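You operate a simulated robot arm through the tools that you are given. There is no shell and no other tool. Be economical: measure what you need, move in short steps, check, and stop when the job is done.

You run a simulated robot arm. Do the job below in one go: nothing can be reset, and whatever is moved stays where it is left.

Task
Put the long carton on top of the book. Fetch the red link from the top of the check bench and set it on top of the white spool. Fetch the black pilot lamp and set it on the top of the tool bench. Take the blue push switch on the top of the press bench and put it away on the top of the check bench. Take the blue bin on the top of the press bench and put it away on the top board of the kitting shelf. Put the grey latch on top of the brown flat carton on the top of the press bench. Open the teal cover. Do these in any order. Set down upright: red link.

It is judged by the outcome, as a careful person would: the job done as asked, and still so three seconds after it is handed in. It fails if anything else is knocked over, pushed out of place, dropped, spilled or broken. A push-on lid holds only when it is set on centred and level and pressed home; a screw cap is set on level and turned clockwise until tight.

Robot
A 7-joint arm with a fingered hand on a trunk, on a base that drives. Base frame: it is fixed to the floor where the robot stands at the start and does not move with it; the origin is under the middle of the robot, x ahead of it, y to its left, z up; the surface under the hand at the start is at about z = 0.8. Lengths are in m, angles in rad, forces in N, time in s.
With the tool pointing down near the work surface it reaches from about 0.16 to 0.78 m from the robot's upright axis, wherever it stands. Its first joint turns from -1.204 to 3.002 rad. Places, roughly: black pilot lamp [0.5, 0, 0.75]; blue bin [0.75, -1, 0.75]; blue push switch [0.75, -0.75, 0.75]; book (22x29x5 cm) [0.8, 0.5, 0.8]; flat carton [0.75, -1.25, 0.75]; grey latch [0.75, -1.75, 0.75]; long carton [0.75, 0.25, 0.75]; red link (6x2x3 cm) [0.6, 0.1, 0.8]; teal cover [-0.4, -6.9, 0.8]; top board of the kitting shelf [-5.9, -7.1, 1.4]; top of the check bench [0.7, 0.3, 0.8]; top of the tool bench [-1.2, 1.2, 0.8]; white spool (7x6x6 cm) [0.6, -0.3, 0.8]. Payload 3.4 kg.
Tool frame: the origin (TCP) lies between the finger pads and is the grasp point; the fingertips stand 0.039 m ahead of it; z points along the fingers, y is the line along which they close. The gripper opens to 0.18 m. The gripper's body begins 0.111 m behind the TCP. The gripper is a hand of 3 fingers: y runs from the thumb to the fingers, the wrist lies at [0, 0, -0.262] in the tool frame.
Orientation is that of the tool frame in the base frame, as a unit quaternion [w, x, y, z]. With the fingers straight down and closing along the base's y, the tool's x points along the base's -x, its y along +y and its z along -z.

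Tools
- The arm moves only by the tool move_arm. Its arguments are lists of equal length, an entry for each row: "delta_pos": the shift along the tool's x, y, z in cm, a list of three; "dr": the turn, a rotation vector about the tool's x, y, z in rad, a list of three. In form: {"delta_pos": [[tx, ty, tz], ...], "dr": [[ax, ay, az], ...]}. A call has 1 to 12 rows; each row shifts and turns the commanded pose from where the row before left it, along the tool's axes as they then stand. A row lasts 0.2 s, in which the tool goes at most 0.05 m and 0.15 rad; a call with a longer step from one row to the next is refused whole. A pose out of reach is approached as far as the arm can. The call stops where the force on the tool passes 40 N (or 10 N more than at its start, if that is more) or the arm is blocked; 0.2 s more then pass. In this call time passes only in rows, and 0.2 s behind the last. The reply holds the time, the measured pose of the TCP, the force on the tool along the base axes, the opening and the grip force, in the units named above and with some noise, with the torque about the TCP (base axes, N m) and any sound that the robot's microphone picked up.
- Cameras (640 x 400 px; columns grow to the right, rows downward): "scene" is now at [0.1487, -0.0244, 1.7507]; the picture's right is [-0.27, -0.96, -0.00], its down [-0.88, 0.25, -0.40] and it looks along [0.39, -0.11, -0.92] (base axes); focal length 248 px, centre (320, 200). "wrist" rides on the gripper at [0.063, -0.036, -0.128] in the tool frame; the picture's right is [0.50, 0.87, 0.00], its down [-0.75, 0.44, -0.49] and it looks along [-0.43, 0.25, 0.87] (tool axes); focal length 226 px, centre (320, 200). There is no depth. A picture from a camera that has moved, and an enlarged one, comes with that camera's place and axes in the base frame and with its lens. The place of the scene camera against the robot may be out by one fixed shift of up to 0.012 m in any direction.
- snapshot(camera): a new picture of that camera. No time passes.
- slide_trunk(by): slides the trunk up (or, below 0, down) by that many m; the arm and the scene camera ride with it, the base frame stays. It gives what a move gives, with no picture.
- base_move(legs): drives the robot by 1 to 6 legs, each [ahead, left, turn to the left] in m, m and rad, along the robot's own axes; the way and the turn of a leg run together, so that a leg with both is an arc; at most 1.5 m and 3.142 rad a leg. The arm and the cameras ride along, it lands a little off, and it stops where it bumps. It gives what a move gives.
- curl_fingers(finger1, finger2, thumb_bend): sets how far each is bent, from 0 (flat) to 1 (curled in); at 0.3 the hand is open as for a grip, at 0.7 the pads meet at the TCP. One left out holds its place. A second passes; each finger stops where it meets its share of the squeeze, and holds until it gets a number again. It is the only way to open and close the hand. It gives what a move gives, with no picture; readings hold the bend of each and the force on the fingers (four entries, about 0 where the hand has none), thumb and palm.
- aim_head(pan, tilt): turns the head with the scene camera to pan (to the left, within 2.496 rad either way) and tilt (down, from -0.506 to 1.204), counted from straight ahead of the robot. It gives what a move gives.
- enlarge(camera, box): a new picture of the part [left, top, right, bottom] of that camera's present view, enlarged. No time passes.
- sign_off(): hands the job in; it is judged then, once.

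Go step by step. Nothing tells you exact positions but the pictures and the camera data: compare them with the known pose of the tool, close in by small moves and look again before you grip or let go. The budget is 196 turns and 174 pictures, counting those below and the enlarged ones. Unless the task says otherwise, let go and move clear before handing in.

The tools are called after "Call:" as a command line: name --argument value ..., lists and objects as JSON in quotes. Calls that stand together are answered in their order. move_arm: Moves the arm, as the interface text tells. Its arguments: {"type":"object","properties":{"delta_pos":{"type":"array"},"dr":{"type":"array"}},"required":["delta_pos","dr"]} The other tools are called the same way: slide_trunk (by) slides the trunk up or down; curl_fingers (finger1, finger2, thumb_bend) moves the fingers one by one; base_move (legs) drives the base; aim_head (pan, tilt) turns the head that bears the scene camera; snapshot (camera) takes a picture; enlarge (camera, box) takes an enlarged picture of a part of a camera's view; sign_off () hands the job in.

At the start:

```text
time_s: 0.0
tcp_pos: [0.5235, 0.0175, 1.1459]
ee_rot: [-0.001, 0.0, 1.0, 0.0]
contact_force: [0.1, 1.1, -0.2]
ft_torque: [0.02, -0.02, -0.01]
gripper_width: 0.1798
grasp_force: 0.1
shape: jaw
bend: [0.3, 0.3, 0.3]
finger forces: [0.0, 0.0, 0.0, 0.0, 0.0, 0.1]
trunk travel left (down, up): [-0.25, 0.292]
robot x, y, heading: [0.0003, 0.0011, -0.0]
head pan, tilt: [-0.271, 1.154]
```

scene: 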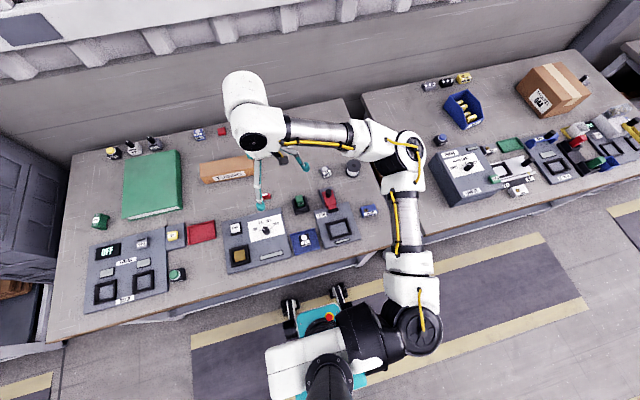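
wrist: 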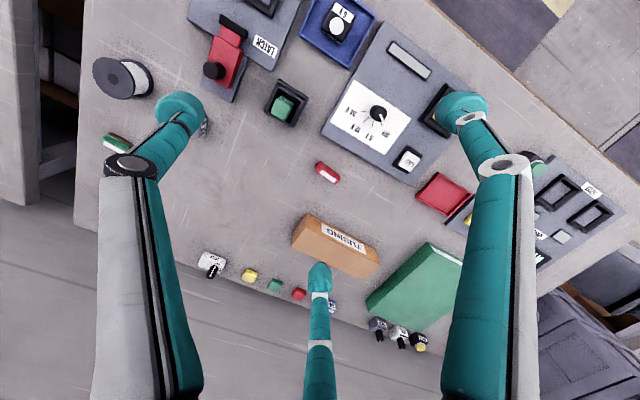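

I see the check bench in front of me with a green book, the long carton, the white spool and many panel parts. The press bench is to the right. I'll look closer at each before moving.

Call:
enlarge --camera "scene" --box '[60, 100, 220, 200]'

Call:
enlarge --camera "scene" --box '[180, 110, 390, 280]'

Call:
enlarge --camera "scene" --box '[400, 60, 640, 210]'

Call:
enlarge --camera "scene" --box '[70, 200, 230, 310]'

```text
4.00 times, centred on (140, 150) of scene
camera zoom: at [0.1487, -0.0244, 1.7507], right [-0.27, -0.96, 0.0], down [-0.88, 0.25, -0.4], along [0.39, -0.11, -0.92], focal length 990 px, centre (1040, 400)
```

zoom: 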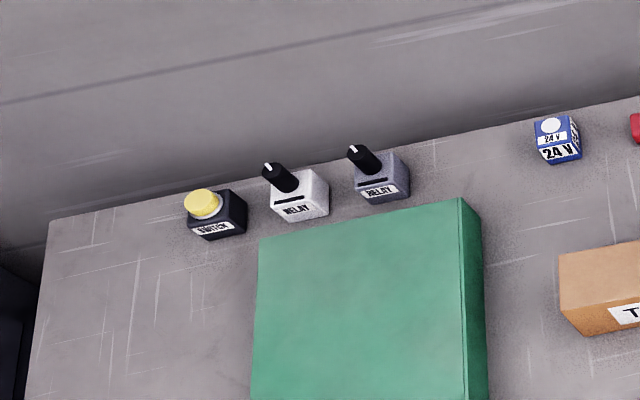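

```text
2.35 times, centred on (285, 195) of scene
camera zoom: at [0.1487, -0.0244, 1.7507], right [-0.27, -0.96, 0.0], down [-0.88, 0.25, -0.4], along [0.39, -0.11, -0.92], focal length 582 px, centre (402, 212)
```

zoom: 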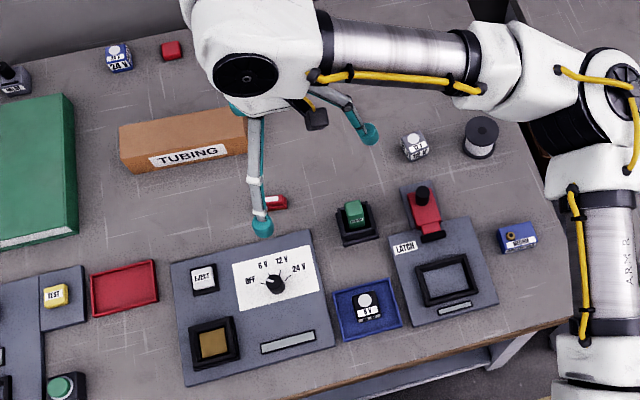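

```text
2.67 times, centred on (520, 135) of scene
camera zoom: at [0.1487, -0.0244, 1.7507], right [-0.27, -0.96, 0.0], down [-0.88, 0.25, -0.4], along [0.39, -0.11, -0.92], focal length 660 px, centre (-213, 373)
```

zoom: 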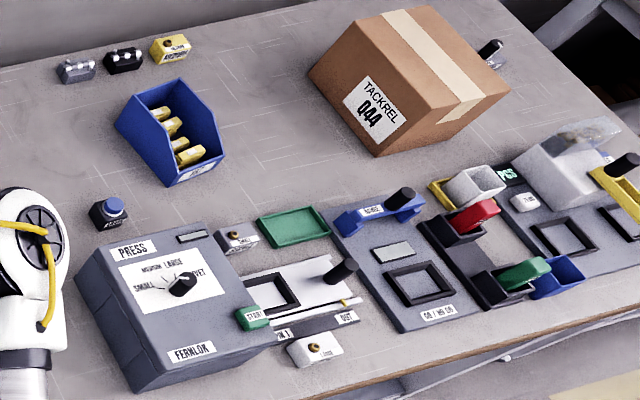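

```text
3.64 times, centred on (150, 255) of scene
camera zoom: at [0.1487, -0.0244, 1.7507], right [-0.27, -0.96, 0.0], down [-0.88, 0.25, -0.4], along [0.39, -0.11, -0.92], focal length 900 px, centre (938, 0)
```

zoom: 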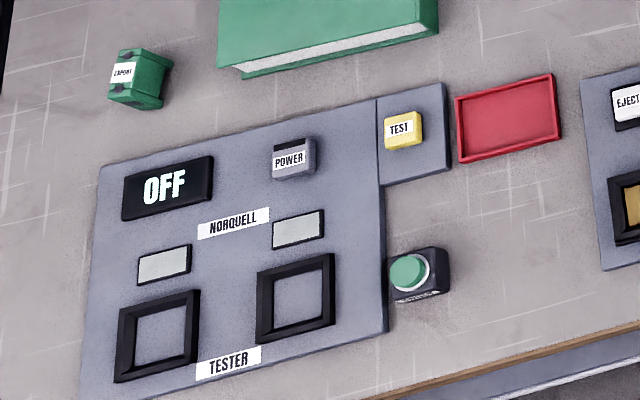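

I need sharper detail on the small parts before choosing which is which.

Call:
enlarge --camera "scene" --box '[270, 180, 350, 260]'

Call:
enlarge --camera "wrist" --box '[180, 0, 420, 190]'

Call:
enlarge --camera "scene" --box '[540, 90, 640, 190]'

Call:
enlarge --camera "scene" --box '[420, 70, 500, 160]'

```text
5.00 times, centred on (310, 220) of scene
camera zoom: at [0.1487, -0.0244, 1.7507], right [-0.27, -0.96, 0.0], down [-0.88, 0.25, -0.4], along [0.39, -0.11, -0.92], focal length 1237 px, centre (370, 100)
```

zoom: 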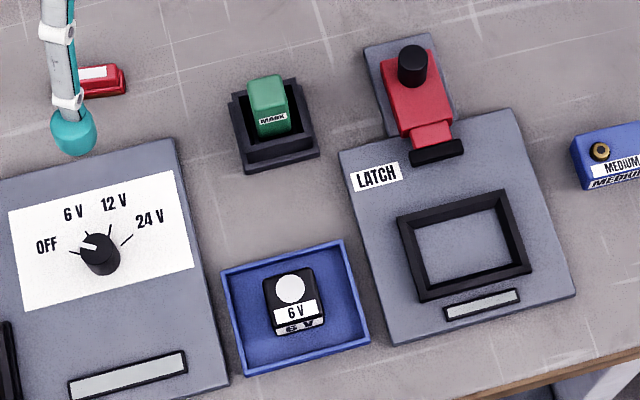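

```text
2.11 times, centred on (300, 95) of wrist
camera zoom: at [0.4608, -0.0198, 1.2728], right [-0.5, 0.87, 0.0], down [0.75, 0.44, 0.49], along [0.42, 0.25, -0.87], focal length 476 px, centre (362, 421)
```

zoom: 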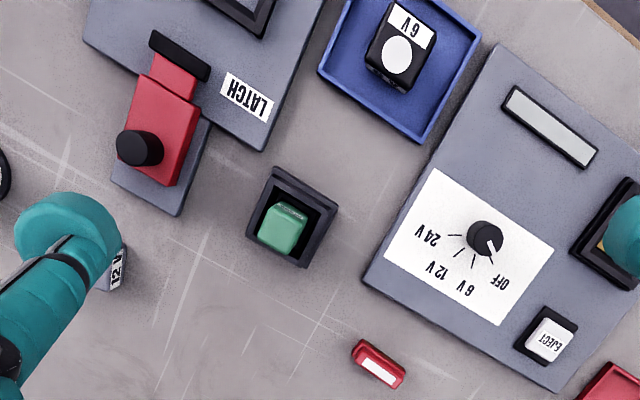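

```text
4.00 times, centred on (590, 140) of scene
camera zoom: at [0.1487, -0.0244, 1.7507], right [-0.27, -0.96, 0.0], down [-0.88, 0.25, -0.4], along [0.39, -0.11, -0.92], focal length 990 px, centre (-760, 440)
```

zoom: 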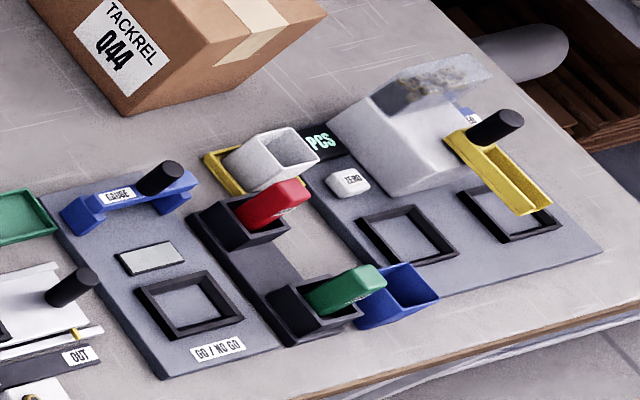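

```text
4.44 times, centred on (460, 115) of scene
camera zoom: at [0.1487, -0.0244, 1.7507], right [-0.27, -0.96, 0.0], down [-0.88, 0.25, -0.4], along [0.39, -0.11, -0.92], focal length 1100 px, centre (-302, 578)
```

zoom: 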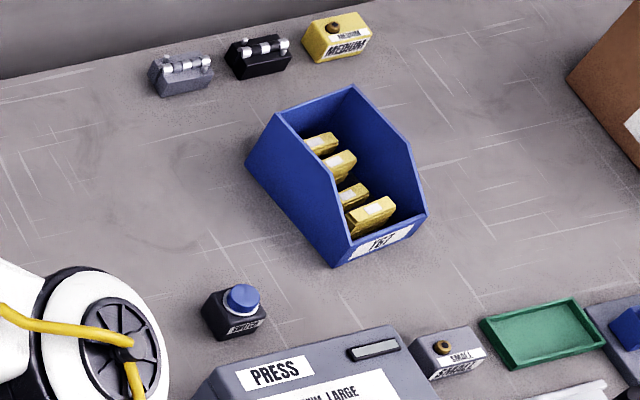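

The black "6 V" block with the white dome, in the blue tray, is the pilot lamp. The red link sits near (0.617, 0.082) with its long axis along y, so I'll turn the tool by 90° to grip across it.

Call:
move_arm --delta_pos '[[0, 0, 0], [0, 0, 0], [0, 0, 0], [0, 0, 0], [0, 0, 0], [0, 0, 0], [0, 0, 0], [0, 0, 0], [0, 0, 0], [0, 0, 0], [0, 0, 0]]' --dr '[[0, 0, 0.1428], [0, 0, 0.1428], [0, 0, 0.1428], [0, 0, 0.1428], [0, 0, 0.1428], [0, 0, 0.1428], [0, 0, 0.1428], [0, 0, 0.1428], [0, 0, 0.1428], [0, 0, 0.1428], [0, 0, 0.1428]]'

Call:
move_arm --delta_pos '[[2, 3, 0], [2, 3, 0], [2, 3, 3], [0, 0, 5], [0, 0, 5]]' --dr '[[0, 0, 0], [0, 0, 0], [0, 0, 0], [0, 0, 0], [0, 0, 0]]'

Call:
snapshot --camera "wrist"

Call:
snapshot --camera "scene"

```text
time_s: 2.4
tcp_pos: [0.5202, 0.0182, 1.1453]
ee_rot: [0.001, 0.709, 0.706, 0.0]
contact_force: [0.6, 0.2, 0.7]
ft_torque: [-0.01, 0.03, -0.02]
gripper_width: 0.1799
grasp_force: 0.0
shape: jaw
bend: [0.3, 0.3, 0.3]
finger forces: [0.0, 0.1, 0.1, 0.0, 0.0, 0.1]
trunk travel left (down, up): [-0.25, 0.292]
robot x, y, heading: [-0.0007, 0.0014, -0.002]
head pan, tilt: [-0.271, 1.154]
```

```text
time_s: 3.6
tcp_pos: [0.6117, 0.0769, 1.0154]
ee_rot: [-0.001, 0.707, 0.707, 0.001]
contact_force: [0.5, 0.0, 0.0]
ft_torque: [0.0, 0.05, 0.0]
gripper_width: 0.1802
grasp_force: 0.2
shape: jaw
bend: [0.3, 0.3, 0.3]
finger forces: [0.1, 0.0, 0.0, 0.1, 0.0, 0.0]
trunk travel left (down, up): [-0.25, 0.292]
robot x, y, heading: [-0.0, -0.0021, 0.005]
head pan, tilt: [-0.271, 1.154]
```

```text
163 pictures are left
camera wrist: at [0.576, 0.1375, 1.1434], right [0.87, 0.5, 0.0], down [0.43, -0.75, 0.49], along [0.25, -0.43, -0.87], focal length 226 px, centre (320, 200)
```

wrist: 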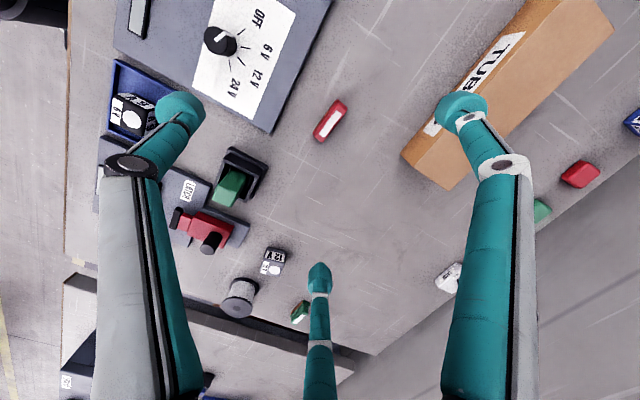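

```text
162 pictures are left
camera scene: at [0.1518, -0.0264, 1.7503], right [-0.27, -0.96, 0.0], down [-0.88, 0.25, -0.4], along [0.38, -0.11, -0.92], focal length 248 px, centre (320, 200)
```

scene: 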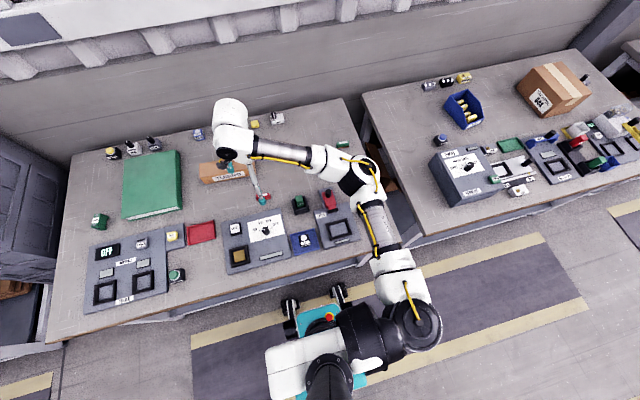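

The wrist view puts the red link near (0.618, 0.093). I'll centre over it and go lower for a finer look.

Call:
move_arm --delta_pos '[[1.6, 0.6, 2], [0, 0, 4], [0, 0, 4]]' --dr '[[0, 0, 0.1], [0, 0, 0], [0, 0, 0]]'

Call:
curl_fingers --finger1 0.5 --finger2 0.5 --thumb_bend 0.5

Call:
snapshot --camera "wrist"

```text
time_s: 4.4
tcp_pos: [0.6159, 0.093, 0.9163]
ee_rot: [0.0, 0.741, 0.671, 0.001]
contact_force: [-0.2, 0.1, 0.0]
ft_torque: [0.05, 0.03, 0.0]
gripper_width: 0.1799
grasp_force: 0.2
shape: jaw
bend: [0.3, 0.3, 0.3]
finger forces: [0.1, 0.0, 0.1, 0.1, 0.0, 0.0]
trunk travel left (down, up): [-0.25, 0.292]
robot x, y, heading: [-0.0018, -0.0029, 0.002]
head pan, tilt: [-0.271, 1.154]
```

```text
time_s: 5.4
tcp_pos: [0.6155, 0.0951, 0.9162]
ee_rot: [0.001, 0.742, 0.671, 0.001]
contact_force: [0.3, 0.7, 0.2]
ft_torque: [0.01, -0.04, -0.02]
gripper_width: 0.0732
grasp_force: 0.1
shape: fingers
bend: [0.5, 0.5, 0.5]
finger forces: [0.0, 0.1, 0.0, 0.0, 0.1, 0.0]
trunk travel left (down, up): [-0.25, 0.292]
robot x, y, heading: [-0.0014, -0.0023, 0.0]
head pan, tilt: [-0.271, 1.154]
```

```text
161 pictures are left
camera wrist: at [0.5851, 0.1593, 1.045], right [0.91, 0.41, 0.0], down [0.36, -0.79, 0.49], along [0.2, -0.45, -0.87], focal length 226 px, centre (320, 200)
```

wrist: 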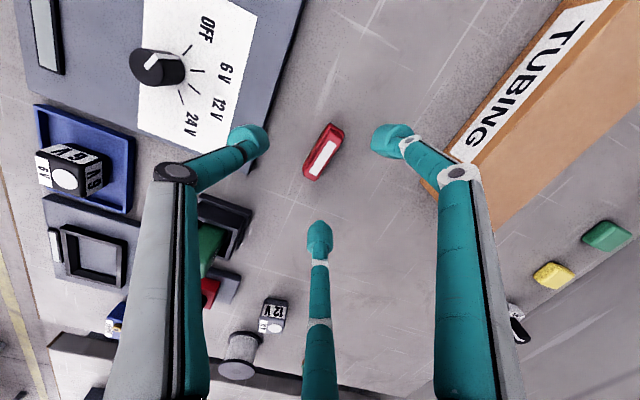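

The link lies centred under the hand. I'll straighten the yaw slightly, lower to just above the bench and close.

Call:
move_arm --delta_pos '[[0.1, 0.2, 2], [0, 0, 2], [0, 0, 2], [0, 0, 1]]' --dr '[[0, 0, -0.05], [0, 0, 0], [0, 0, 0], [0, 0, 0]]'

Call:
snapshot --camera "wrist"

```text
time_s: 6.4
tcp_pos: [0.6187, 0.0959, 0.8465]
ee_rot: [0.002, 0.724, 0.69, 0.001]
contact_force: [1.0, -0.5, 2.9]
ft_torque: [-0.03, -0.09, 0.01]
gripper_width: 0.0732
grasp_force: 0.9
shape: fingers
bend: [0.5, 0.5, 0.5]
finger forces: [1.2, 1.1, 0.0, 0.1, 0.0, 0.0]
trunk travel left (down, up): [-0.25, 0.292]
robot x, y, heading: [0.0027, 0.0006, 0.0]
head pan, tilt: [-0.271, 1.154]
```

```text
160 pictures are left
camera wrist: at [0.585, 0.159, 0.9747], right [0.89, 0.46, 0.0], down [0.4, -0.77, 0.49], along [0.23, -0.44, -0.87], focal length 226 px, centre (320, 200)
```

wrist: 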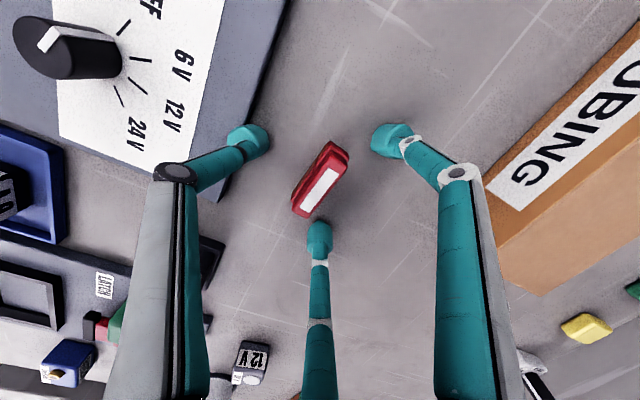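

The link is centred between the fingers. I'll trim the yaw, lift a hair off the bench surface and close the hand.

Call:
move_arm --delta_pos '[[0, -0.1, -0.3]]' --dr '[[0, 0, -0.06]]'

Call:
curl_fingers --finger1 0.6 --finger2 0.6 --thumb_bend 0.6

Call:
snapshot --camera "wrist"

```text
time_s: 6.8
tcp_pos: [0.6184, 0.0975, 0.8487]
ee_rot: [0.001, 0.703, 0.711, 0.0]
contact_force: [0.5, 0.4, -1.0]
ft_torque: [0.0, -0.02, -0.03]
gripper_width: 0.0736
grasp_force: 0.0
shape: fingers
bend: [0.5, 0.5, 0.5]
finger forces: [0.0, 0.1, 0.0, 0.0, 0.0, 0.0]
trunk travel left (down, up): [-0.25, 0.292]
robot x, y, heading: [0.0003, 0.003, 0.003]
head pan, tilt: [-0.271, 1.154]
```

```text
time_s: 7.8
tcp_pos: [0.6177, 0.0969, 0.8495]
ee_rot: [0.001, 0.704, 0.711, 0.001]
contact_force: [1.1, 0.3, -0.2]
ft_torque: [-0.03, -0.01, -0.03]
gripper_width: 0.0342
grasp_force: 0.1
shape: fingers
bend: [0.6, 0.6, 0.6]
finger forces: [0.0, 0.0, 0.0, 0.1, 0.1, 0.0]
trunk travel left (down, up): [-0.25, 0.292]
robot x, y, heading: [0.0013, -0.0012, -0.002]
head pan, tilt: [-0.271, 1.154]
```

```text
159 pictures are left
camera wrist: at [0.5803, 0.1576, 0.9773], right [0.86, 0.51, 0.0], down [0.44, -0.75, 0.49], along [0.25, -0.42, -0.87], focal length 226 px, centre (320, 200)
```

wrist: 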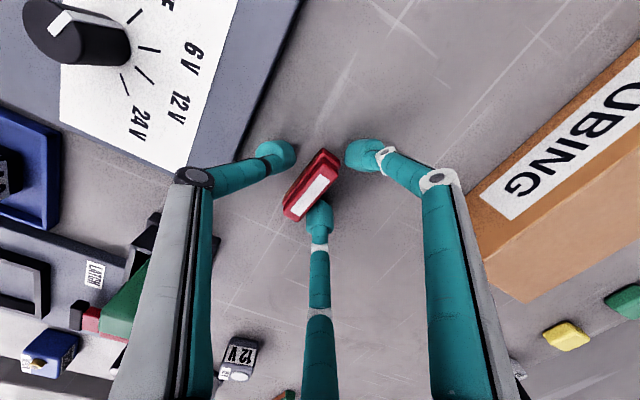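

Fingers are just about to touch; I'll close fully.

Call:
curl_fingers --finger1 0.75 --finger2 0.75 --thumb_bend 0.75

Call:
snapshot --camera "wrist"

```text
time_s: 8.8
tcp_pos: [0.617, 0.0979, 0.8487]
ee_rot: [0.001, 0.703, 0.711, 0.001]
contact_force: [-0.8, 0.6, 0.0]
ft_torque: [0.0, -0.01, 0.01]
gripper_width: 0.0077
grasp_force: 14.1
shape: fingers
bend: [0.7, 0.67, 0.69]
finger forces: [8.6, 8.7, 0.0, 0.0, 11.2, 0.0]
trunk travel left (down, up): [-0.25, 0.292]
robot x, y, heading: [-0.0007, -0.0007, -0.003]
head pan, tilt: [-0.271, 1.154]
```

```text
158 pictures are left
camera wrist: at [0.5803, 0.1575, 0.9773], right [0.86, 0.51, 0.0], down [0.44, -0.75, 0.49], along [0.25, -0.42, -0.87], focal length 226 px, centre (320, 200)
```

wrist: 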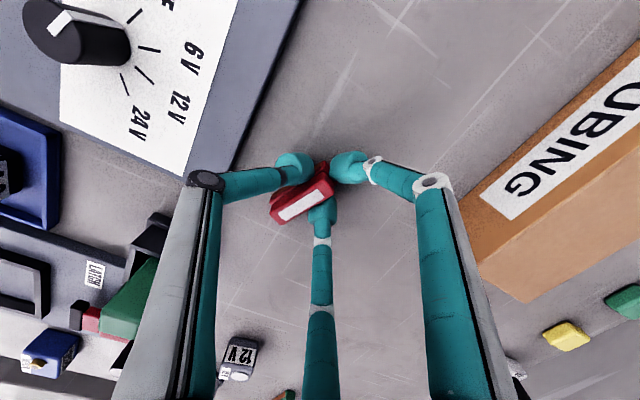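

The link swung a bit but is gripped with about 14 N. I'll lift it and check.

Call:
move_arm --delta_pos '[[0, 0, -2], [0, 0, -4], [0, 0, -5], [0, 0, -4]]' --dr '[[0, 0, 0], [0, 0, 0], [0, 0, 0], [0, 0, 0]]'

Call:
snapshot --camera "wrist"

Call:
enlarge --camera "scene" --box '[200, 130, 380, 240]'

```text
time_s: 9.8
tcp_pos: [0.618, 0.0992, 1.002]
ee_rot: [0.0, 0.703, 0.711, 0.001]
contact_force: [-0.2, 0.3, -0.4]
ft_torque: [-0.01, 0.01, -0.02]
gripper_width: 0.0077
grasp_force: 13.9
shape: fingers
bend: [0.7, 0.67, 0.69]
finger forces: [8.7, 8.6, 0.0, 0.0, 10.9, 0.0]
trunk travel left (down, up): [-0.25, 0.292]
robot x, y, heading: [-0.0023, -0.0016, 0.0]
head pan, tilt: [-0.271, 1.154]
```

```text
157 pictures are left
camera wrist: at [0.5803, 0.1597, 1.1305], right [0.86, 0.51, 0.0], down [0.44, -0.75, 0.49], along [0.25, -0.42, -0.87], focal length 226 px, centre (320, 200)
```

wrist: 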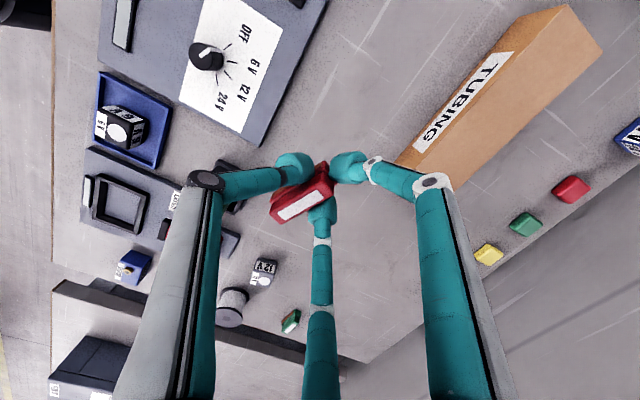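

```text
3.56 times, centred on (290, 185) of scene
camera zoom: at [0.1483, -0.0225, 1.7508], right [-0.27, -0.96, 0.0], down [-0.88, 0.25, -0.4], along [0.39, -0.11, -0.92], focal length 880 px, centre (427, 253)
```

zoom: 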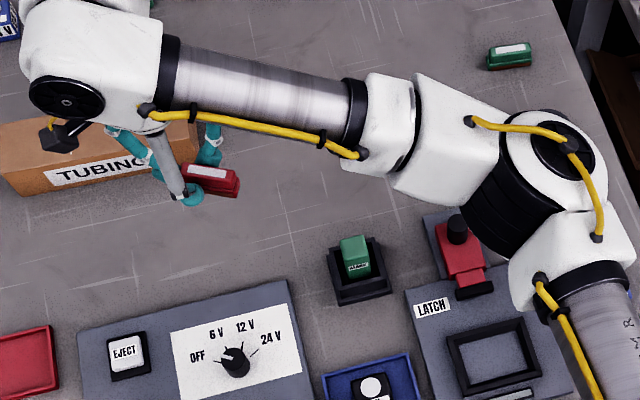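

The link is held firmly. I'll carry it above the spool side at a safe height and look again.

Call:
move_arm --delta_pos '[[-4, 0, -3], [-4.5, 0, 0], [-4.5, 0.5, 0], [-4.5, 0.5, 0], [-4.5, 0.5, 0], [-4.5, 0, 0]]' --dr '[[0, 0, 0], [0, 0, 0], [0, 0, 0], [0, 0, 0], [0, 0, 0], [0, 0, 0]]'

Call:
snapshot --camera "wrist"

Call:
snapshot --camera "scene"

```text
time_s: 11.2
tcp_pos: [0.6333, -0.1714, 1.0288]
ee_rot: [0.0, 0.703, 0.711, 0.001]
contact_force: [0.2, -0.6, 0.1]
ft_torque: [0.01, 0.0, 0.02]
gripper_width: 0.0077
grasp_force: 14.2
shape: fingers
bend: [0.7, 0.67, 0.69]
finger forces: [8.7, 8.6, 0.0, 0.0, 10.9, 0.1]
trunk travel left (down, up): [-0.25, 0.292]
robot x, y, heading: [-0.0044, -0.0029, -0.004]
head pan, tilt: [-0.271, 1.154]
```

```text
155 pictures are left
camera wrist: at [0.5963, -0.1114, 1.1559], right [0.86, 0.51, 0.0], down [0.44, -0.75, 0.49], along [0.25, -0.42, -0.87], focal length 226 px, centre (320, 200)
```

wrist: 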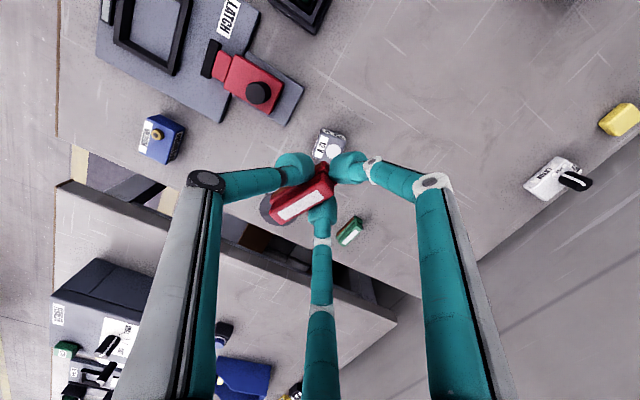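

```text
154 pictures are left
camera scene: at [0.1483, -0.0306, 1.7507], right [-0.27, -0.96, 0.0], down [-0.88, 0.25, -0.4], along [0.39, -0.1, -0.92], focal length 248 px, centre (320, 200)
```

scene: 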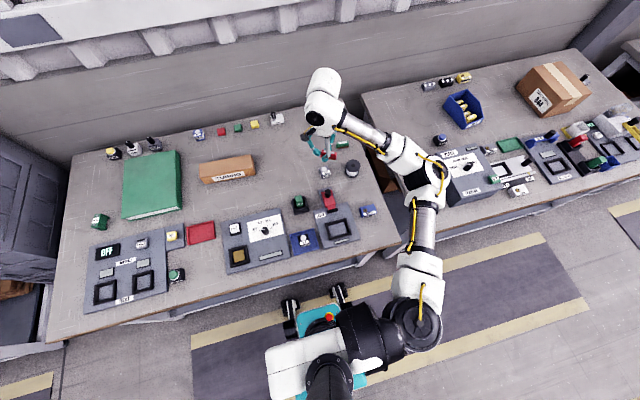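

The spool is visible in the scene camera; I'll zoom to locate its top.

Call:
enlarge --camera "scene" --box '[300, 120, 390, 190]'

Call:
enlarge --camera "wrist" --box '[230, 130, 390, 250]'

```text
5.71 times, centred on (345, 155) of scene
camera zoom: at [0.1483, -0.0306, 1.7507], right [-0.27, -0.96, 0.0], down [-0.88, 0.25, -0.4], along [0.39, -0.1, -0.92], focal length 1414 px, centre (177, 457)
```

zoom: 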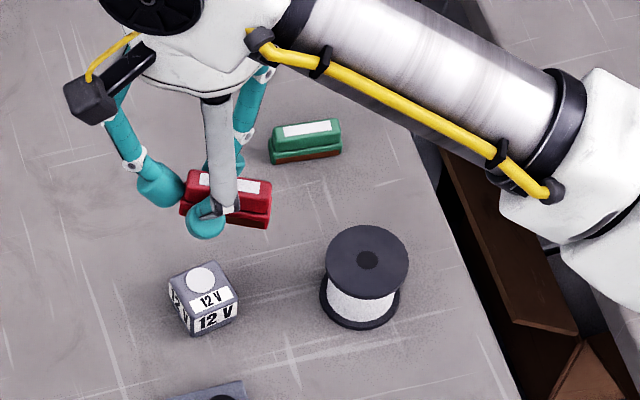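

```text
3.33 times, centred on (310, 190) of wrist
camera zoom: at [0.5963, -0.1114, 1.1559], right [0.86, 0.51, 0.0], down [0.44, -0.75, 0.49], along [0.25, -0.42, -0.87], focal length 754 px, centre (353, 233)
```

zoom: 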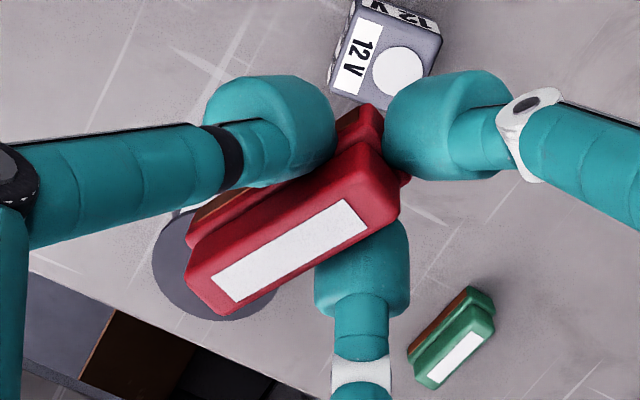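

Spool axis is about (0.635, −0.295), top z ≈ 0.865. I'll bring the link over it and stop a few centimetres above.

Call:
move_arm --delta_pos '[[-4, 0.3, 0], [-4, 0.3, 0], [-2.8, 0.2, 0], [0, 0, 4], [0, 0, 4]]' --dr '[[0, 0, 0], [0, 0, 0], [0, 0, 0], [0, 0, 0], [0, 0, 0]]'

Call:
enlarge --camera "wrist" --box '[230, 110, 410, 250]'

Call:
enlarge --camera "scene" --box '[300, 120, 390, 190]'

```text
time_s: 12.4
tcp_pos: [0.6454, -0.2768, 0.9479]
ee_rot: [0.001, 0.703, 0.711, 0.001]
contact_force: [-0.3, -0.3, -0.6]
ft_torque: [0.03, -0.01, 0.0]
gripper_width: 0.0076
grasp_force: 14.4
shape: fingers
bend: [0.7, 0.67, 0.69]
finger forces: [8.6, 8.6, 0.1, 0.0, 10.9, 0.0]
trunk travel left (down, up): [-0.25, 0.292]
robot x, y, heading: [0.0039, 0.0003, 0.001]
head pan, tilt: [-0.271, 1.154]
```

```text
2.86 times, centred on (320, 180) of wrist
camera zoom: at [0.608, -0.2159, 1.0759], right [0.86, 0.51, 0.0], down [0.44, -0.75, 0.49], along [0.25, -0.42, -0.87], focal length 646 px, centre (320, 257)
```

zoom: 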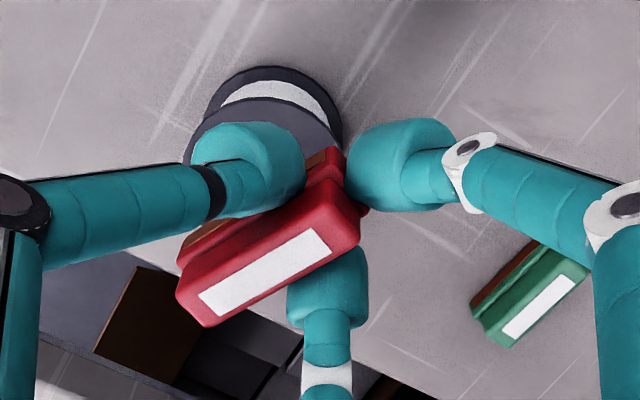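

```text
5.71 times, centred on (345, 155) of scene
camera zoom: at [0.1495, -0.0269, 1.7505], right [-0.27, -0.96, 0.0], down [-0.88, 0.25, -0.4], along [0.39, -0.1, -0.92], focal length 1414 px, centre (177, 457)
```

zoom: 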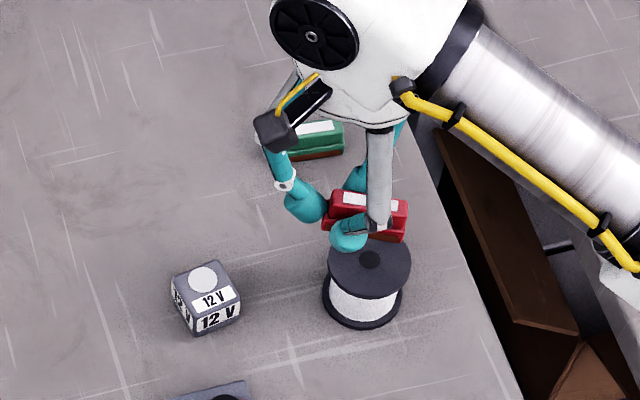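

The link is a few mm off the spool axis. I'll correct by (−6, −8) mm and descend most of the way.

Call:
move_arm --delta_pos '[[-0.8, -0.6, 0], [0, 0, 1.5], [0, 0, 1]]' --dr '[[0, 0, 0], [0, 0, 0], [0, 0, 0]]'

Call:
enlarge --camera "wrist" --box '[230, 110, 410, 250]'

Call:
enlarge --camera "scene" --box '[325, 130, 385, 180]'

```text
time_s: 13.2
tcp_pos: [0.6404, -0.2849, 0.9252]
ee_rot: [0.001, 0.703, 0.711, 0.0]
contact_force: [0.5, -0.7, 0.1]
ft_torque: [-0.01, -0.04, -0.03]
gripper_width: 0.0075
grasp_force: 13.9
shape: fingers
bend: [0.7, 0.67, 0.69]
finger forces: [8.6, 8.7, 0.0, 0.0, 10.9, 0.0]
trunk travel left (down, up): [-0.25, 0.292]
robot x, y, heading: [-0.0019, -0.0038, -0.0]
head pan, tilt: [-0.271, 1.154]
```

```text
2.86 times, centred on (320, 180) of wrist
camera zoom: at [0.602, -0.2237, 1.052], right [0.86, 0.51, 0.0], down [0.44, -0.75, 0.49], along [0.25, -0.42, -0.87], focal length 646 px, centre (320, 257)
```

zoom: 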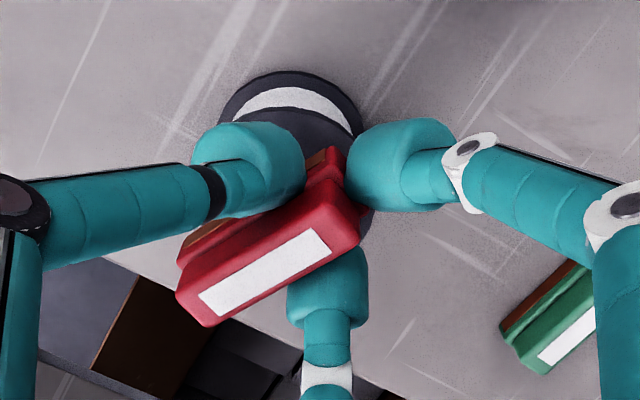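

```text
8.00 times, centred on (355, 155) of scene
camera zoom: at [0.1486, -0.0283, 1.7507], right [-0.27, -0.96, 0.0], down [-0.88, 0.25, -0.4], along [0.39, -0.1, -0.92], focal length 1980 px, centre (40, 560)
```

zoom: 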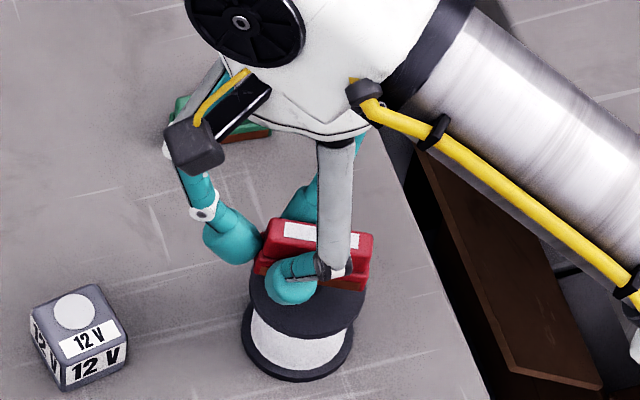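

Link and spool line up in both views. I'll lower gently in small steps until contact.

Call:
move_arm --delta_pos '[[0, 0, 0.6], [0, 0, 0.3], [0, 0, 0.3]]' --dr '[[0, 0, 0], [0, 0, 0], [0, 0, 0]]'

Call:
enlarge --camera "scene" --box '[325, 130, 385, 180]'

```text
time_s: 14.0
tcp_pos: [0.6399, -0.2839, 0.9125]
ee_rot: [0.001, 0.703, 0.711, 0.001]
contact_force: [0.5, -0.3, -0.2]
ft_torque: [0.01, 0.01, 0.03]
gripper_width: 0.0072
grasp_force: 14.2
shape: fingers
bend: [0.7, 0.67, 0.69]
finger forces: [8.6, 8.6, 0.0, 0.0, 10.9, 0.0]
trunk travel left (down, up): [-0.25, 0.292]
robot x, y, heading: [0.0012, 0.0018, -0.001]
head pan, tilt: [-0.271, 1.154]
```

```text
8.00 times, centred on (355, 155) of scene
camera zoom: at [0.149, -0.0281, 1.7506], right [-0.27, -0.96, 0.0], down [-0.88, 0.25, -0.4], along [0.39, -0.1, -0.92], focal length 1980 px, centre (40, 560)
```

zoom: 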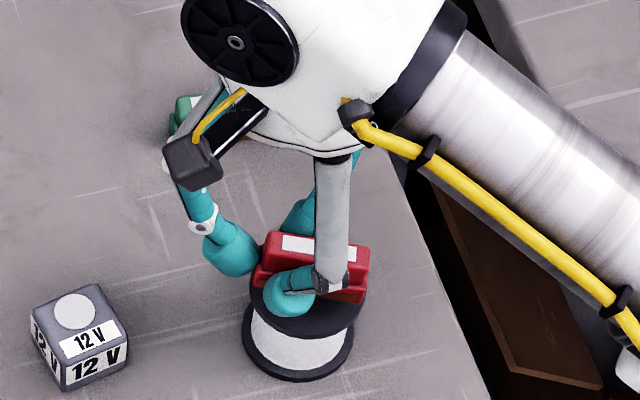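

Still no contact, so I'll continue in 2–3 mm steps.

Call:
move_arm --delta_pos '[[0, 0, 0.25], [0, 0, 0.2]]' --dr '[[0, 0, 0], [0, 0, 0]]'

```text
time_s: 14.6
tcp_pos: [0.6396, -0.2832, 0.9076]
ee_rot: [0.001, 0.704, 0.711, 0.001]
contact_force: [0.2, -0.2, 0.0]
ft_torque: [0.0, 0.02, -0.02]
gripper_width: 0.0071
grasp_force: 14.0
shape: fingers
bend: [0.7, 0.67, 0.69]
finger forces: [8.5, 8.7, 0.1, 0.0, 10.9, 0.0]
trunk travel left (down, up): [-0.25, 0.292]
robot x, y, heading: [0.0005, 0.0019, 0.001]
head pan, tilt: [-0.271, 1.154]
```

Call:
move_arm --delta_pos '[[0, 0, 0.2], [0, 0, 0.2]]' --dr '[[0, 0, 0], [0, 0, 0]]'

Call:
enlarge --camera "scene" --box '[325, 130, 385, 180]'

Call:
enlarge --camera "wrist" --box '[230, 110, 410, 250]'

```text
time_s: 15.2
tcp_pos: [0.6394, -0.2838, 0.9045]
ee_rot: [0.0, 0.703, 0.711, 0.001]
contact_force: [0.1, -0.7, 0.0]
ft_torque: [0.05, -0.01, -0.01]
gripper_width: 0.0073
grasp_force: 13.7
shape: fingers
bend: [0.7, 0.67, 0.69]
finger forces: [8.5, 8.6, 0.0, 0.1, 10.9, 0.0]
trunk travel left (down, up): [-0.25, 0.292]
robot x, y, heading: [-0.002, -0.0012, 0.0]
head pan, tilt: [-0.271, 1.154]
```

```text
8.00 times, centred on (355, 155) of scene
camera zoom: at [0.1489, -0.0278, 1.7506], right [-0.27, -0.96, 0.0], down [-0.88, 0.25, -0.4], along [0.39, -0.1, -0.92], focal length 1980 px, centre (40, 560)
```

zoom: 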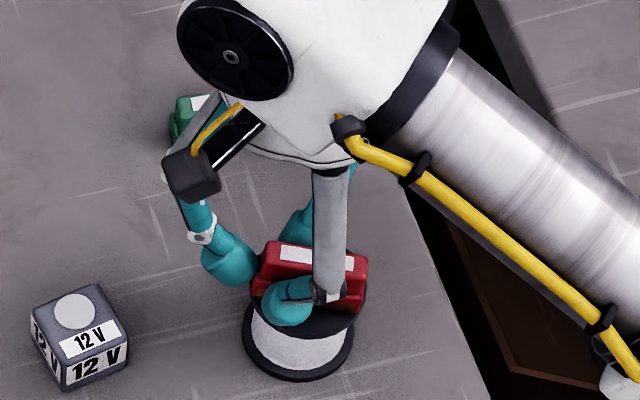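

```text
2.86 times, centred on (320, 180) of wrist
camera zoom: at [0.6015, -0.2235, 1.0318], right [0.86, 0.51, 0.0], down [0.44, -0.75, 0.49], along [0.25, -0.42, -0.87], focal length 646 px, centre (320, 257)
```

zoom: 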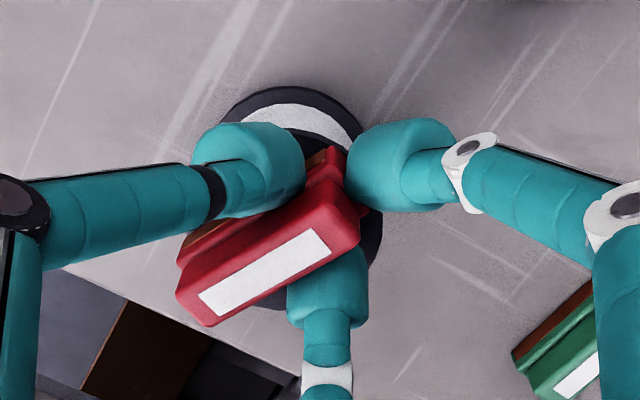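

Call:
move_arm --delta_pos '[[0, 0, 0.2], [0, 0, 0.2]]' --dr '[[0, 0, 0], [0, 0, 0]]'

Call:
move_arm --delta_pos '[[0, 0, 0.2]]' --dr '[[0, 0, 0]]'

```text
time_s: 15.8
tcp_pos: [0.639, -0.2845, 0.8995]
ee_rot: [0.0, 0.703, 0.711, 0.0]
contact_force: [-0.1, -0.1, 1.5]
ft_torque: [-0.07, 0.02, 0.01]
gripper_width: 0.0075
grasp_force: 14.1
shape: fingers
bend: [0.7, 0.67, 0.69]
finger forces: [8.7, 8.9, 0.0, 0.0, 11.4, 0.0]
trunk travel left (down, up): [-0.25, 0.292]
robot x, y, heading: [-0.0026, -0.0019, 0.001]
head pan, tilt: [-0.271, 1.154]
```

```text
time_s: 16.2
tcp_pos: [0.6386, -0.2836, 0.8981]
ee_rot: [0.001, 0.703, 0.711, 0.0]
contact_force: [0.0, 0.2, 2.4]
ft_torque: [-0.05, 0.01, 0.01]
gripper_width: 0.0075
grasp_force: 14.6
shape: fingers
bend: [0.7, 0.68, 0.69]
finger forces: [8.7, 9.2, 0.0, 0.0, 11.7, 0.0]
trunk travel left (down, up): [-0.25, 0.292]
robot x, y, heading: [-0.0051, 0.0031, 0.0]
head pan, tilt: [-0.271, 1.154]
```

Light contact is felt. I'll open the fingers a little and check that the link rests on the spool.

Call:
curl_fingers --finger1 0.63 --finger2 0.63 --thumb_bend 0.63

Call:
enlarge --camera "wrist" --box '[230, 110, 410, 250]'

```text
time_s: 17.2
tcp_pos: [0.6392, -0.2849, 0.8979]
ee_rot: [0.002, 0.704, 0.71, 0.001]
contact_force: [-0.5, 0.5, -0.4]
ft_torque: [-0.02, -0.01, 0.01]
gripper_width: 0.0217
grasp_force: 0.1
shape: fingers
bend: [0.63, 0.63, 0.63]
finger forces: [0.1, 0.1, 0.0, 0.0, 0.1, 0.1]
trunk travel left (down, up): [-0.25, 0.292]
robot x, y, heading: [-0.0028, -0.0002, 0.003]
head pan, tilt: [-0.271, 1.154]
```

```text
2.86 times, centred on (320, 180) of wrist
camera zoom: at [0.6016, -0.2238, 1.0255], right [0.86, 0.51, 0.0], down [0.44, -0.75, 0.49], along [0.25, -0.42, -0.87], focal length 646 px, centre (320, 257)
```

zoom: 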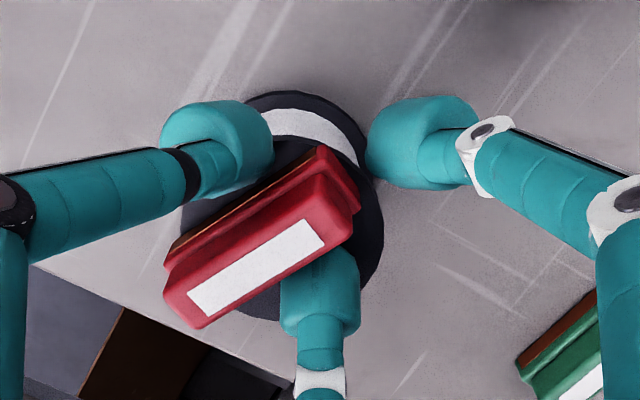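

Call:
curl_fingers --finger1 0.45 --finger2 0.45 --thumb_bend 0.45

Call:
move_arm --delta_pos '[[0, 0, -1], [0, 0, -3], [0, 0, -5], [0, 0, -5]]' --dr '[[0, 0, 0], [0, 0, 0], [0, 0, 0], [0, 0, 0]]'

Call:
enlarge --camera "wrist" --box '[230, 90, 410, 230]'

Call:
enlarge --camera "scene" --box '[325, 130, 385, 180]'

```text
time_s: 18.2
tcp_pos: [0.6395, -0.2849, 0.8974]
ee_rot: [0.001, 0.703, 0.711, 0.001]
contact_force: [0.5, -0.1, 0.8]
ft_torque: [0.02, -0.01, 0.0]
gripper_width: 0.0921
grasp_force: 0.0
shape: fingers
bend: [0.45, 0.45, 0.45]
finger forces: [0.0, 0.0, 0.0, 0.0, 0.0, 0.0]
trunk travel left (down, up): [-0.25, 0.292]
robot x, y, heading: [0.003, -0.0006, -0.001]
head pan, tilt: [-0.271, 1.154]
```

```text
time_s: 19.2
tcp_pos: [0.6394, -0.2823, 1.0377]
ee_rot: [0.001, 0.703, 0.711, 0.001]
contact_force: [-0.1, 0.1, 0.1]
ft_torque: [0.01, -0.02, 0.01]
gripper_width: 0.0921
grasp_force: 0.1
shape: fingers
bend: [0.45, 0.45, 0.45]
finger forces: [0.1, 0.1, 0.0, 0.0, 0.0, 0.0]
trunk travel left (down, up): [-0.25, 0.292]
robot x, y, heading: [-0.0001, 0.0027, 0.002]
head pan, tilt: [-0.271, 1.154]
```

```text
2.86 times, centred on (320, 160) of wrist
camera zoom: at [0.6017, -0.2223, 1.1661], right [0.86, 0.51, 0.0], down [0.44, -0.75, 0.49], along [0.25, -0.42, -0.87], focal length 646 px, centre (320, 314)
```

zoom: 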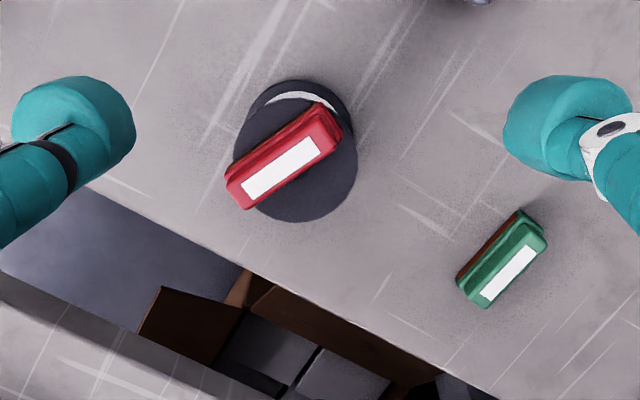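

```text
8.00 times, centred on (355, 155) of scene
camera zoom: at [0.1469, -0.0268, 1.7509], right [-0.27, -0.96, 0.0], down [-0.88, 0.25, -0.4], along [0.39, -0.1, -0.92], focal length 1980 px, centre (40, 560)
```

zoom: 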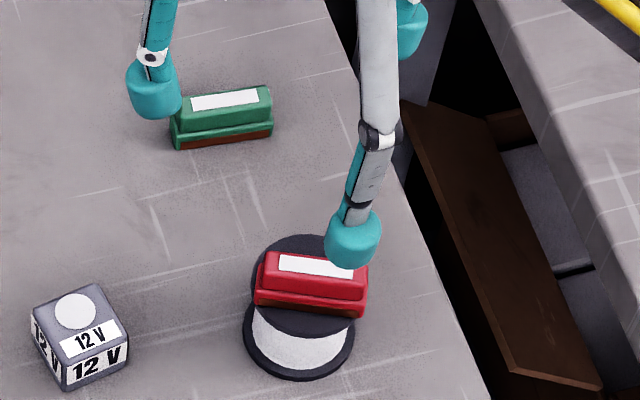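

The red link sits upright on the spool. Next is the long carton, at about (0.77, 0.21). It and the book are out of reach from here, so I'll raise the hand and drive left and slightly ahead.

Call:
move_arm --delta_pos '[[0, -2, -4], [0, -2, -4], [0, -2, -4]]' --dr '[[0, 0, 0], [0, 0, 0], [0, 0, 0]]'

Call:
base_move --legs '[[0, 0.35, 0], [0.05, 0, 0]]'

Call:
snapshot --camera "scene"

Call:
snapshot --camera "wrist"

```text
time_s: 20.0
tcp_pos: [0.5744, -0.2837, 1.1592]
ee_rot: [0.001, 0.703, 0.711, 0.001]
contact_force: [-0.4, -0.2, -0.7]
ft_torque: [0.0, -0.06, 0.01]
gripper_width: 0.0924
grasp_force: 0.1
shape: fingers
bend: [0.45, 0.45, 0.45]
finger forces: [0.0, 0.0, 0.0, 0.1, 0.0, 0.0]
trunk travel left (down, up): [-0.25, 0.292]
robot x, y, heading: [-0.0035, 0.0027, 0.005]
head pan, tilt: [-0.271, 1.154]
```

```text
time_s: 22.8
tcp_pos: [0.6286, 0.0542, 1.1541]
ee_rot: [-0.002, 0.704, 0.71, 0.001]
contact_force: [0.6, -0.9, -0.4]
ft_torque: [0.02, 0.03, 0.03]
gripper_width: 0.0923
grasp_force: 0.0
shape: fingers
bend: [0.45, 0.45, 0.45]
finger forces: [0.0, 0.0, 0.1, 0.0, 0.1, 0.0]
trunk travel left (down, up): [-0.25, 0.292]
robot x, y, heading: [0.0465, 0.3431, -0.002]
head pan, tilt: [-0.271, 1.154]
```

```text
141 pictures are left
camera scene: at [0.2005, 0.3151, 1.7505], right [-0.27, -0.96, 0.0], down [-0.88, 0.25, -0.4], along [0.39, -0.1, -0.92], focal length 248 px, centre (320, 200)
```

scene: 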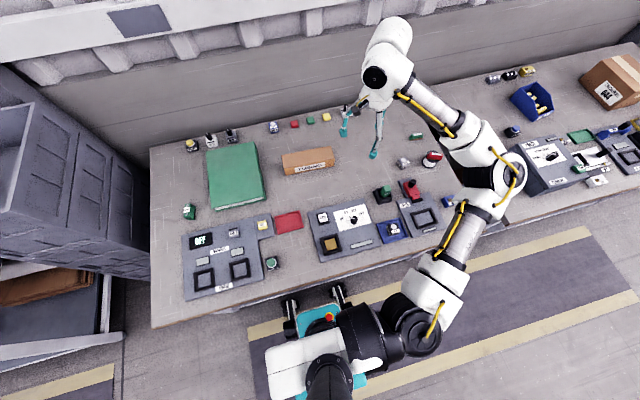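

```text
140 pictures are left
camera wrist: at [0.5919, 0.1138, 1.2832], right [0.86, 0.51, 0.0], down [0.44, -0.75, 0.49], along [0.25, -0.42, -0.87], focal length 226 px, centre (320, 200)
```

wrist: 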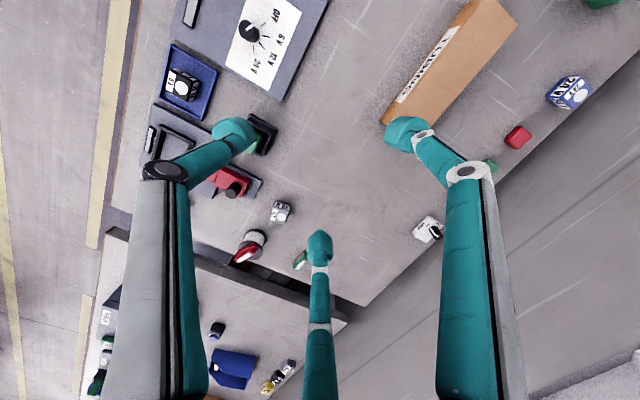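

The carton is near (0.765, 0.225). I'll open the hand and move over it.

Call:
curl_fingers --finger1 0.35 --finger2 0.35 --thumb_bend 0.35

Call:
move_arm --delta_pos '[[3.4, 2.7, 0], [3.4, 2.7, 0], [3.4, 2.7, 2], [3.4, 2.7, 2], [3.4, 2.7, 2], [0, 0, 4]]' --dr '[[0, 0, 0], [0, 0, 0], [0, 0, 0], [0, 0, 0], [0, 0, 0], [0, 0, 0]]'

Call:
snapshot --camera "wrist"

```text
time_s: 23.8
tcp_pos: [0.6254, 0.0544, 1.1566]
ee_rot: [-0.001, 0.705, 0.71, 0.002]
contact_force: [0.6, -0.9, 0.0]
ft_torque: [0.01, -0.02, 0.0]
gripper_width: 0.1321
grasp_force: 0.1
shape: fingers
bend: [0.35, 0.35, 0.35]
finger forces: [0.0, 0.0, 0.1, 0.0, 0.0, 0.0]
trunk travel left (down, up): [-0.25, 0.292]
robot x, y, heading: [0.0529, 0.3443, -0.003]
head pan, tilt: [-0.271, 1.154]
```

```text
time_s: 25.2
tcp_pos: [0.7612, 0.2322, 1.0584]
ee_rot: [0.0, 0.704, 0.71, 0.001]
contact_force: [-0.1, -0.5, -0.3]
ft_torque: [0.02, 0.01, 0.0]
gripper_width: 0.132
grasp_force: 0.1
shape: fingers
bend: [0.35, 0.35, 0.35]
finger forces: [0.1, 0.0, 0.1, 0.0, 0.0, 0.0]
trunk travel left (down, up): [-0.25, 0.292]
robot x, y, heading: [0.0495, 0.3442, -0.003]
head pan, tilt: [-0.271, 1.154]
```

```text
139 pictures are left
camera wrist: at [0.7245, 0.2929, 1.1868], right [0.86, 0.51, 0.0], down [0.44, -0.75, 0.49], along [0.25, -0.42, -0.87], focal length 226 px, centre (320, 200)
```

wrist: 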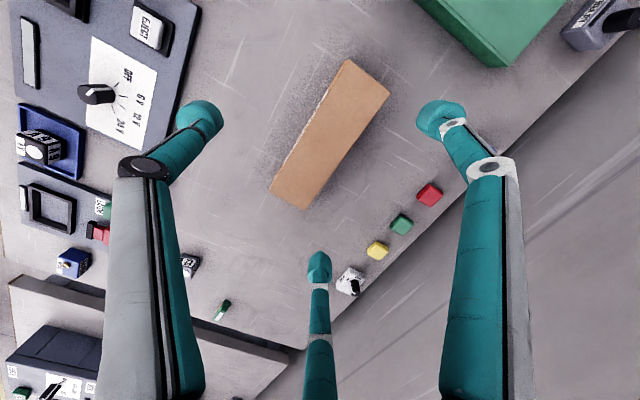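

Carton measures about 21×8 cm, centred near (0.775, 0.230). I'll open fully, align the yaw, and shift so the thumb and fingers straddle it.

Call:
curl_fingers --finger1 0.3 --finger2 0.3 --thumb_bend 0.3

Call:
move_arm --delta_pos '[[0, 2.5, 0], [0, 0, 4], [0, 0, 4], [0, 0, 3]]' --dr '[[0, 0, 0.05], [0, 0, 0], [0, 0, 0], [0, 0, 0]]'

Call:
snapshot --camera "wrist"

```text
time_s: 26.2
tcp_pos: [0.7613, 0.2282, 1.0597]
ee_rot: [-0.001, 0.705, 0.71, 0.001]
contact_force: [0.1, 0.0, 0.1]
ft_torque: [0.02, 0.0, -0.04]
gripper_width: 0.1517
grasp_force: 0.0
shape: fingers
bend: [0.3, 0.3, 0.3]
finger forces: [0.1, 0.0, 0.1, 0.0, 0.1, 0.0]
trunk travel left (down, up): [-0.25, 0.292]
robot x, y, heading: [0.0474, 0.3426, -0.003]
head pan, tilt: [-0.271, 1.154]
```

```text
time_s: 27.2
tcp_pos: [0.7867, 0.2291, 0.9478]
ee_rot: [0.001, 0.722, 0.692, 0.001]
contact_force: [-0.1, -0.3, 0.0]
ft_torque: [-0.01, 0.03, -0.04]
gripper_width: 0.1518
grasp_force: 0.1
shape: fingers
bend: [0.3, 0.3, 0.3]
finger forces: [0.1, 0.1, 0.0, 0.1, 0.0, 0.0]
trunk travel left (down, up): [-0.25, 0.292]
robot x, y, heading: [0.0502, 0.3471, -0.001]
head pan, tilt: [-0.271, 1.154]
```

```text
138 pictures are left
camera wrist: at [0.751, 0.2925, 1.076], right [0.89, 0.46, 0.0], down [0.4, -0.77, 0.49], along [0.23, -0.44, -0.87], focal length 226 px, centre (320, 200)
```

wrist: 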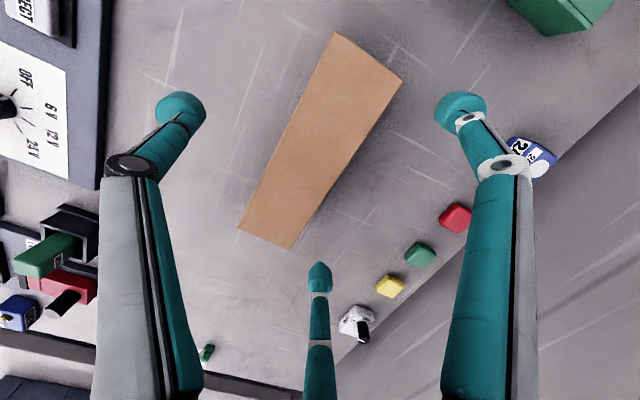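

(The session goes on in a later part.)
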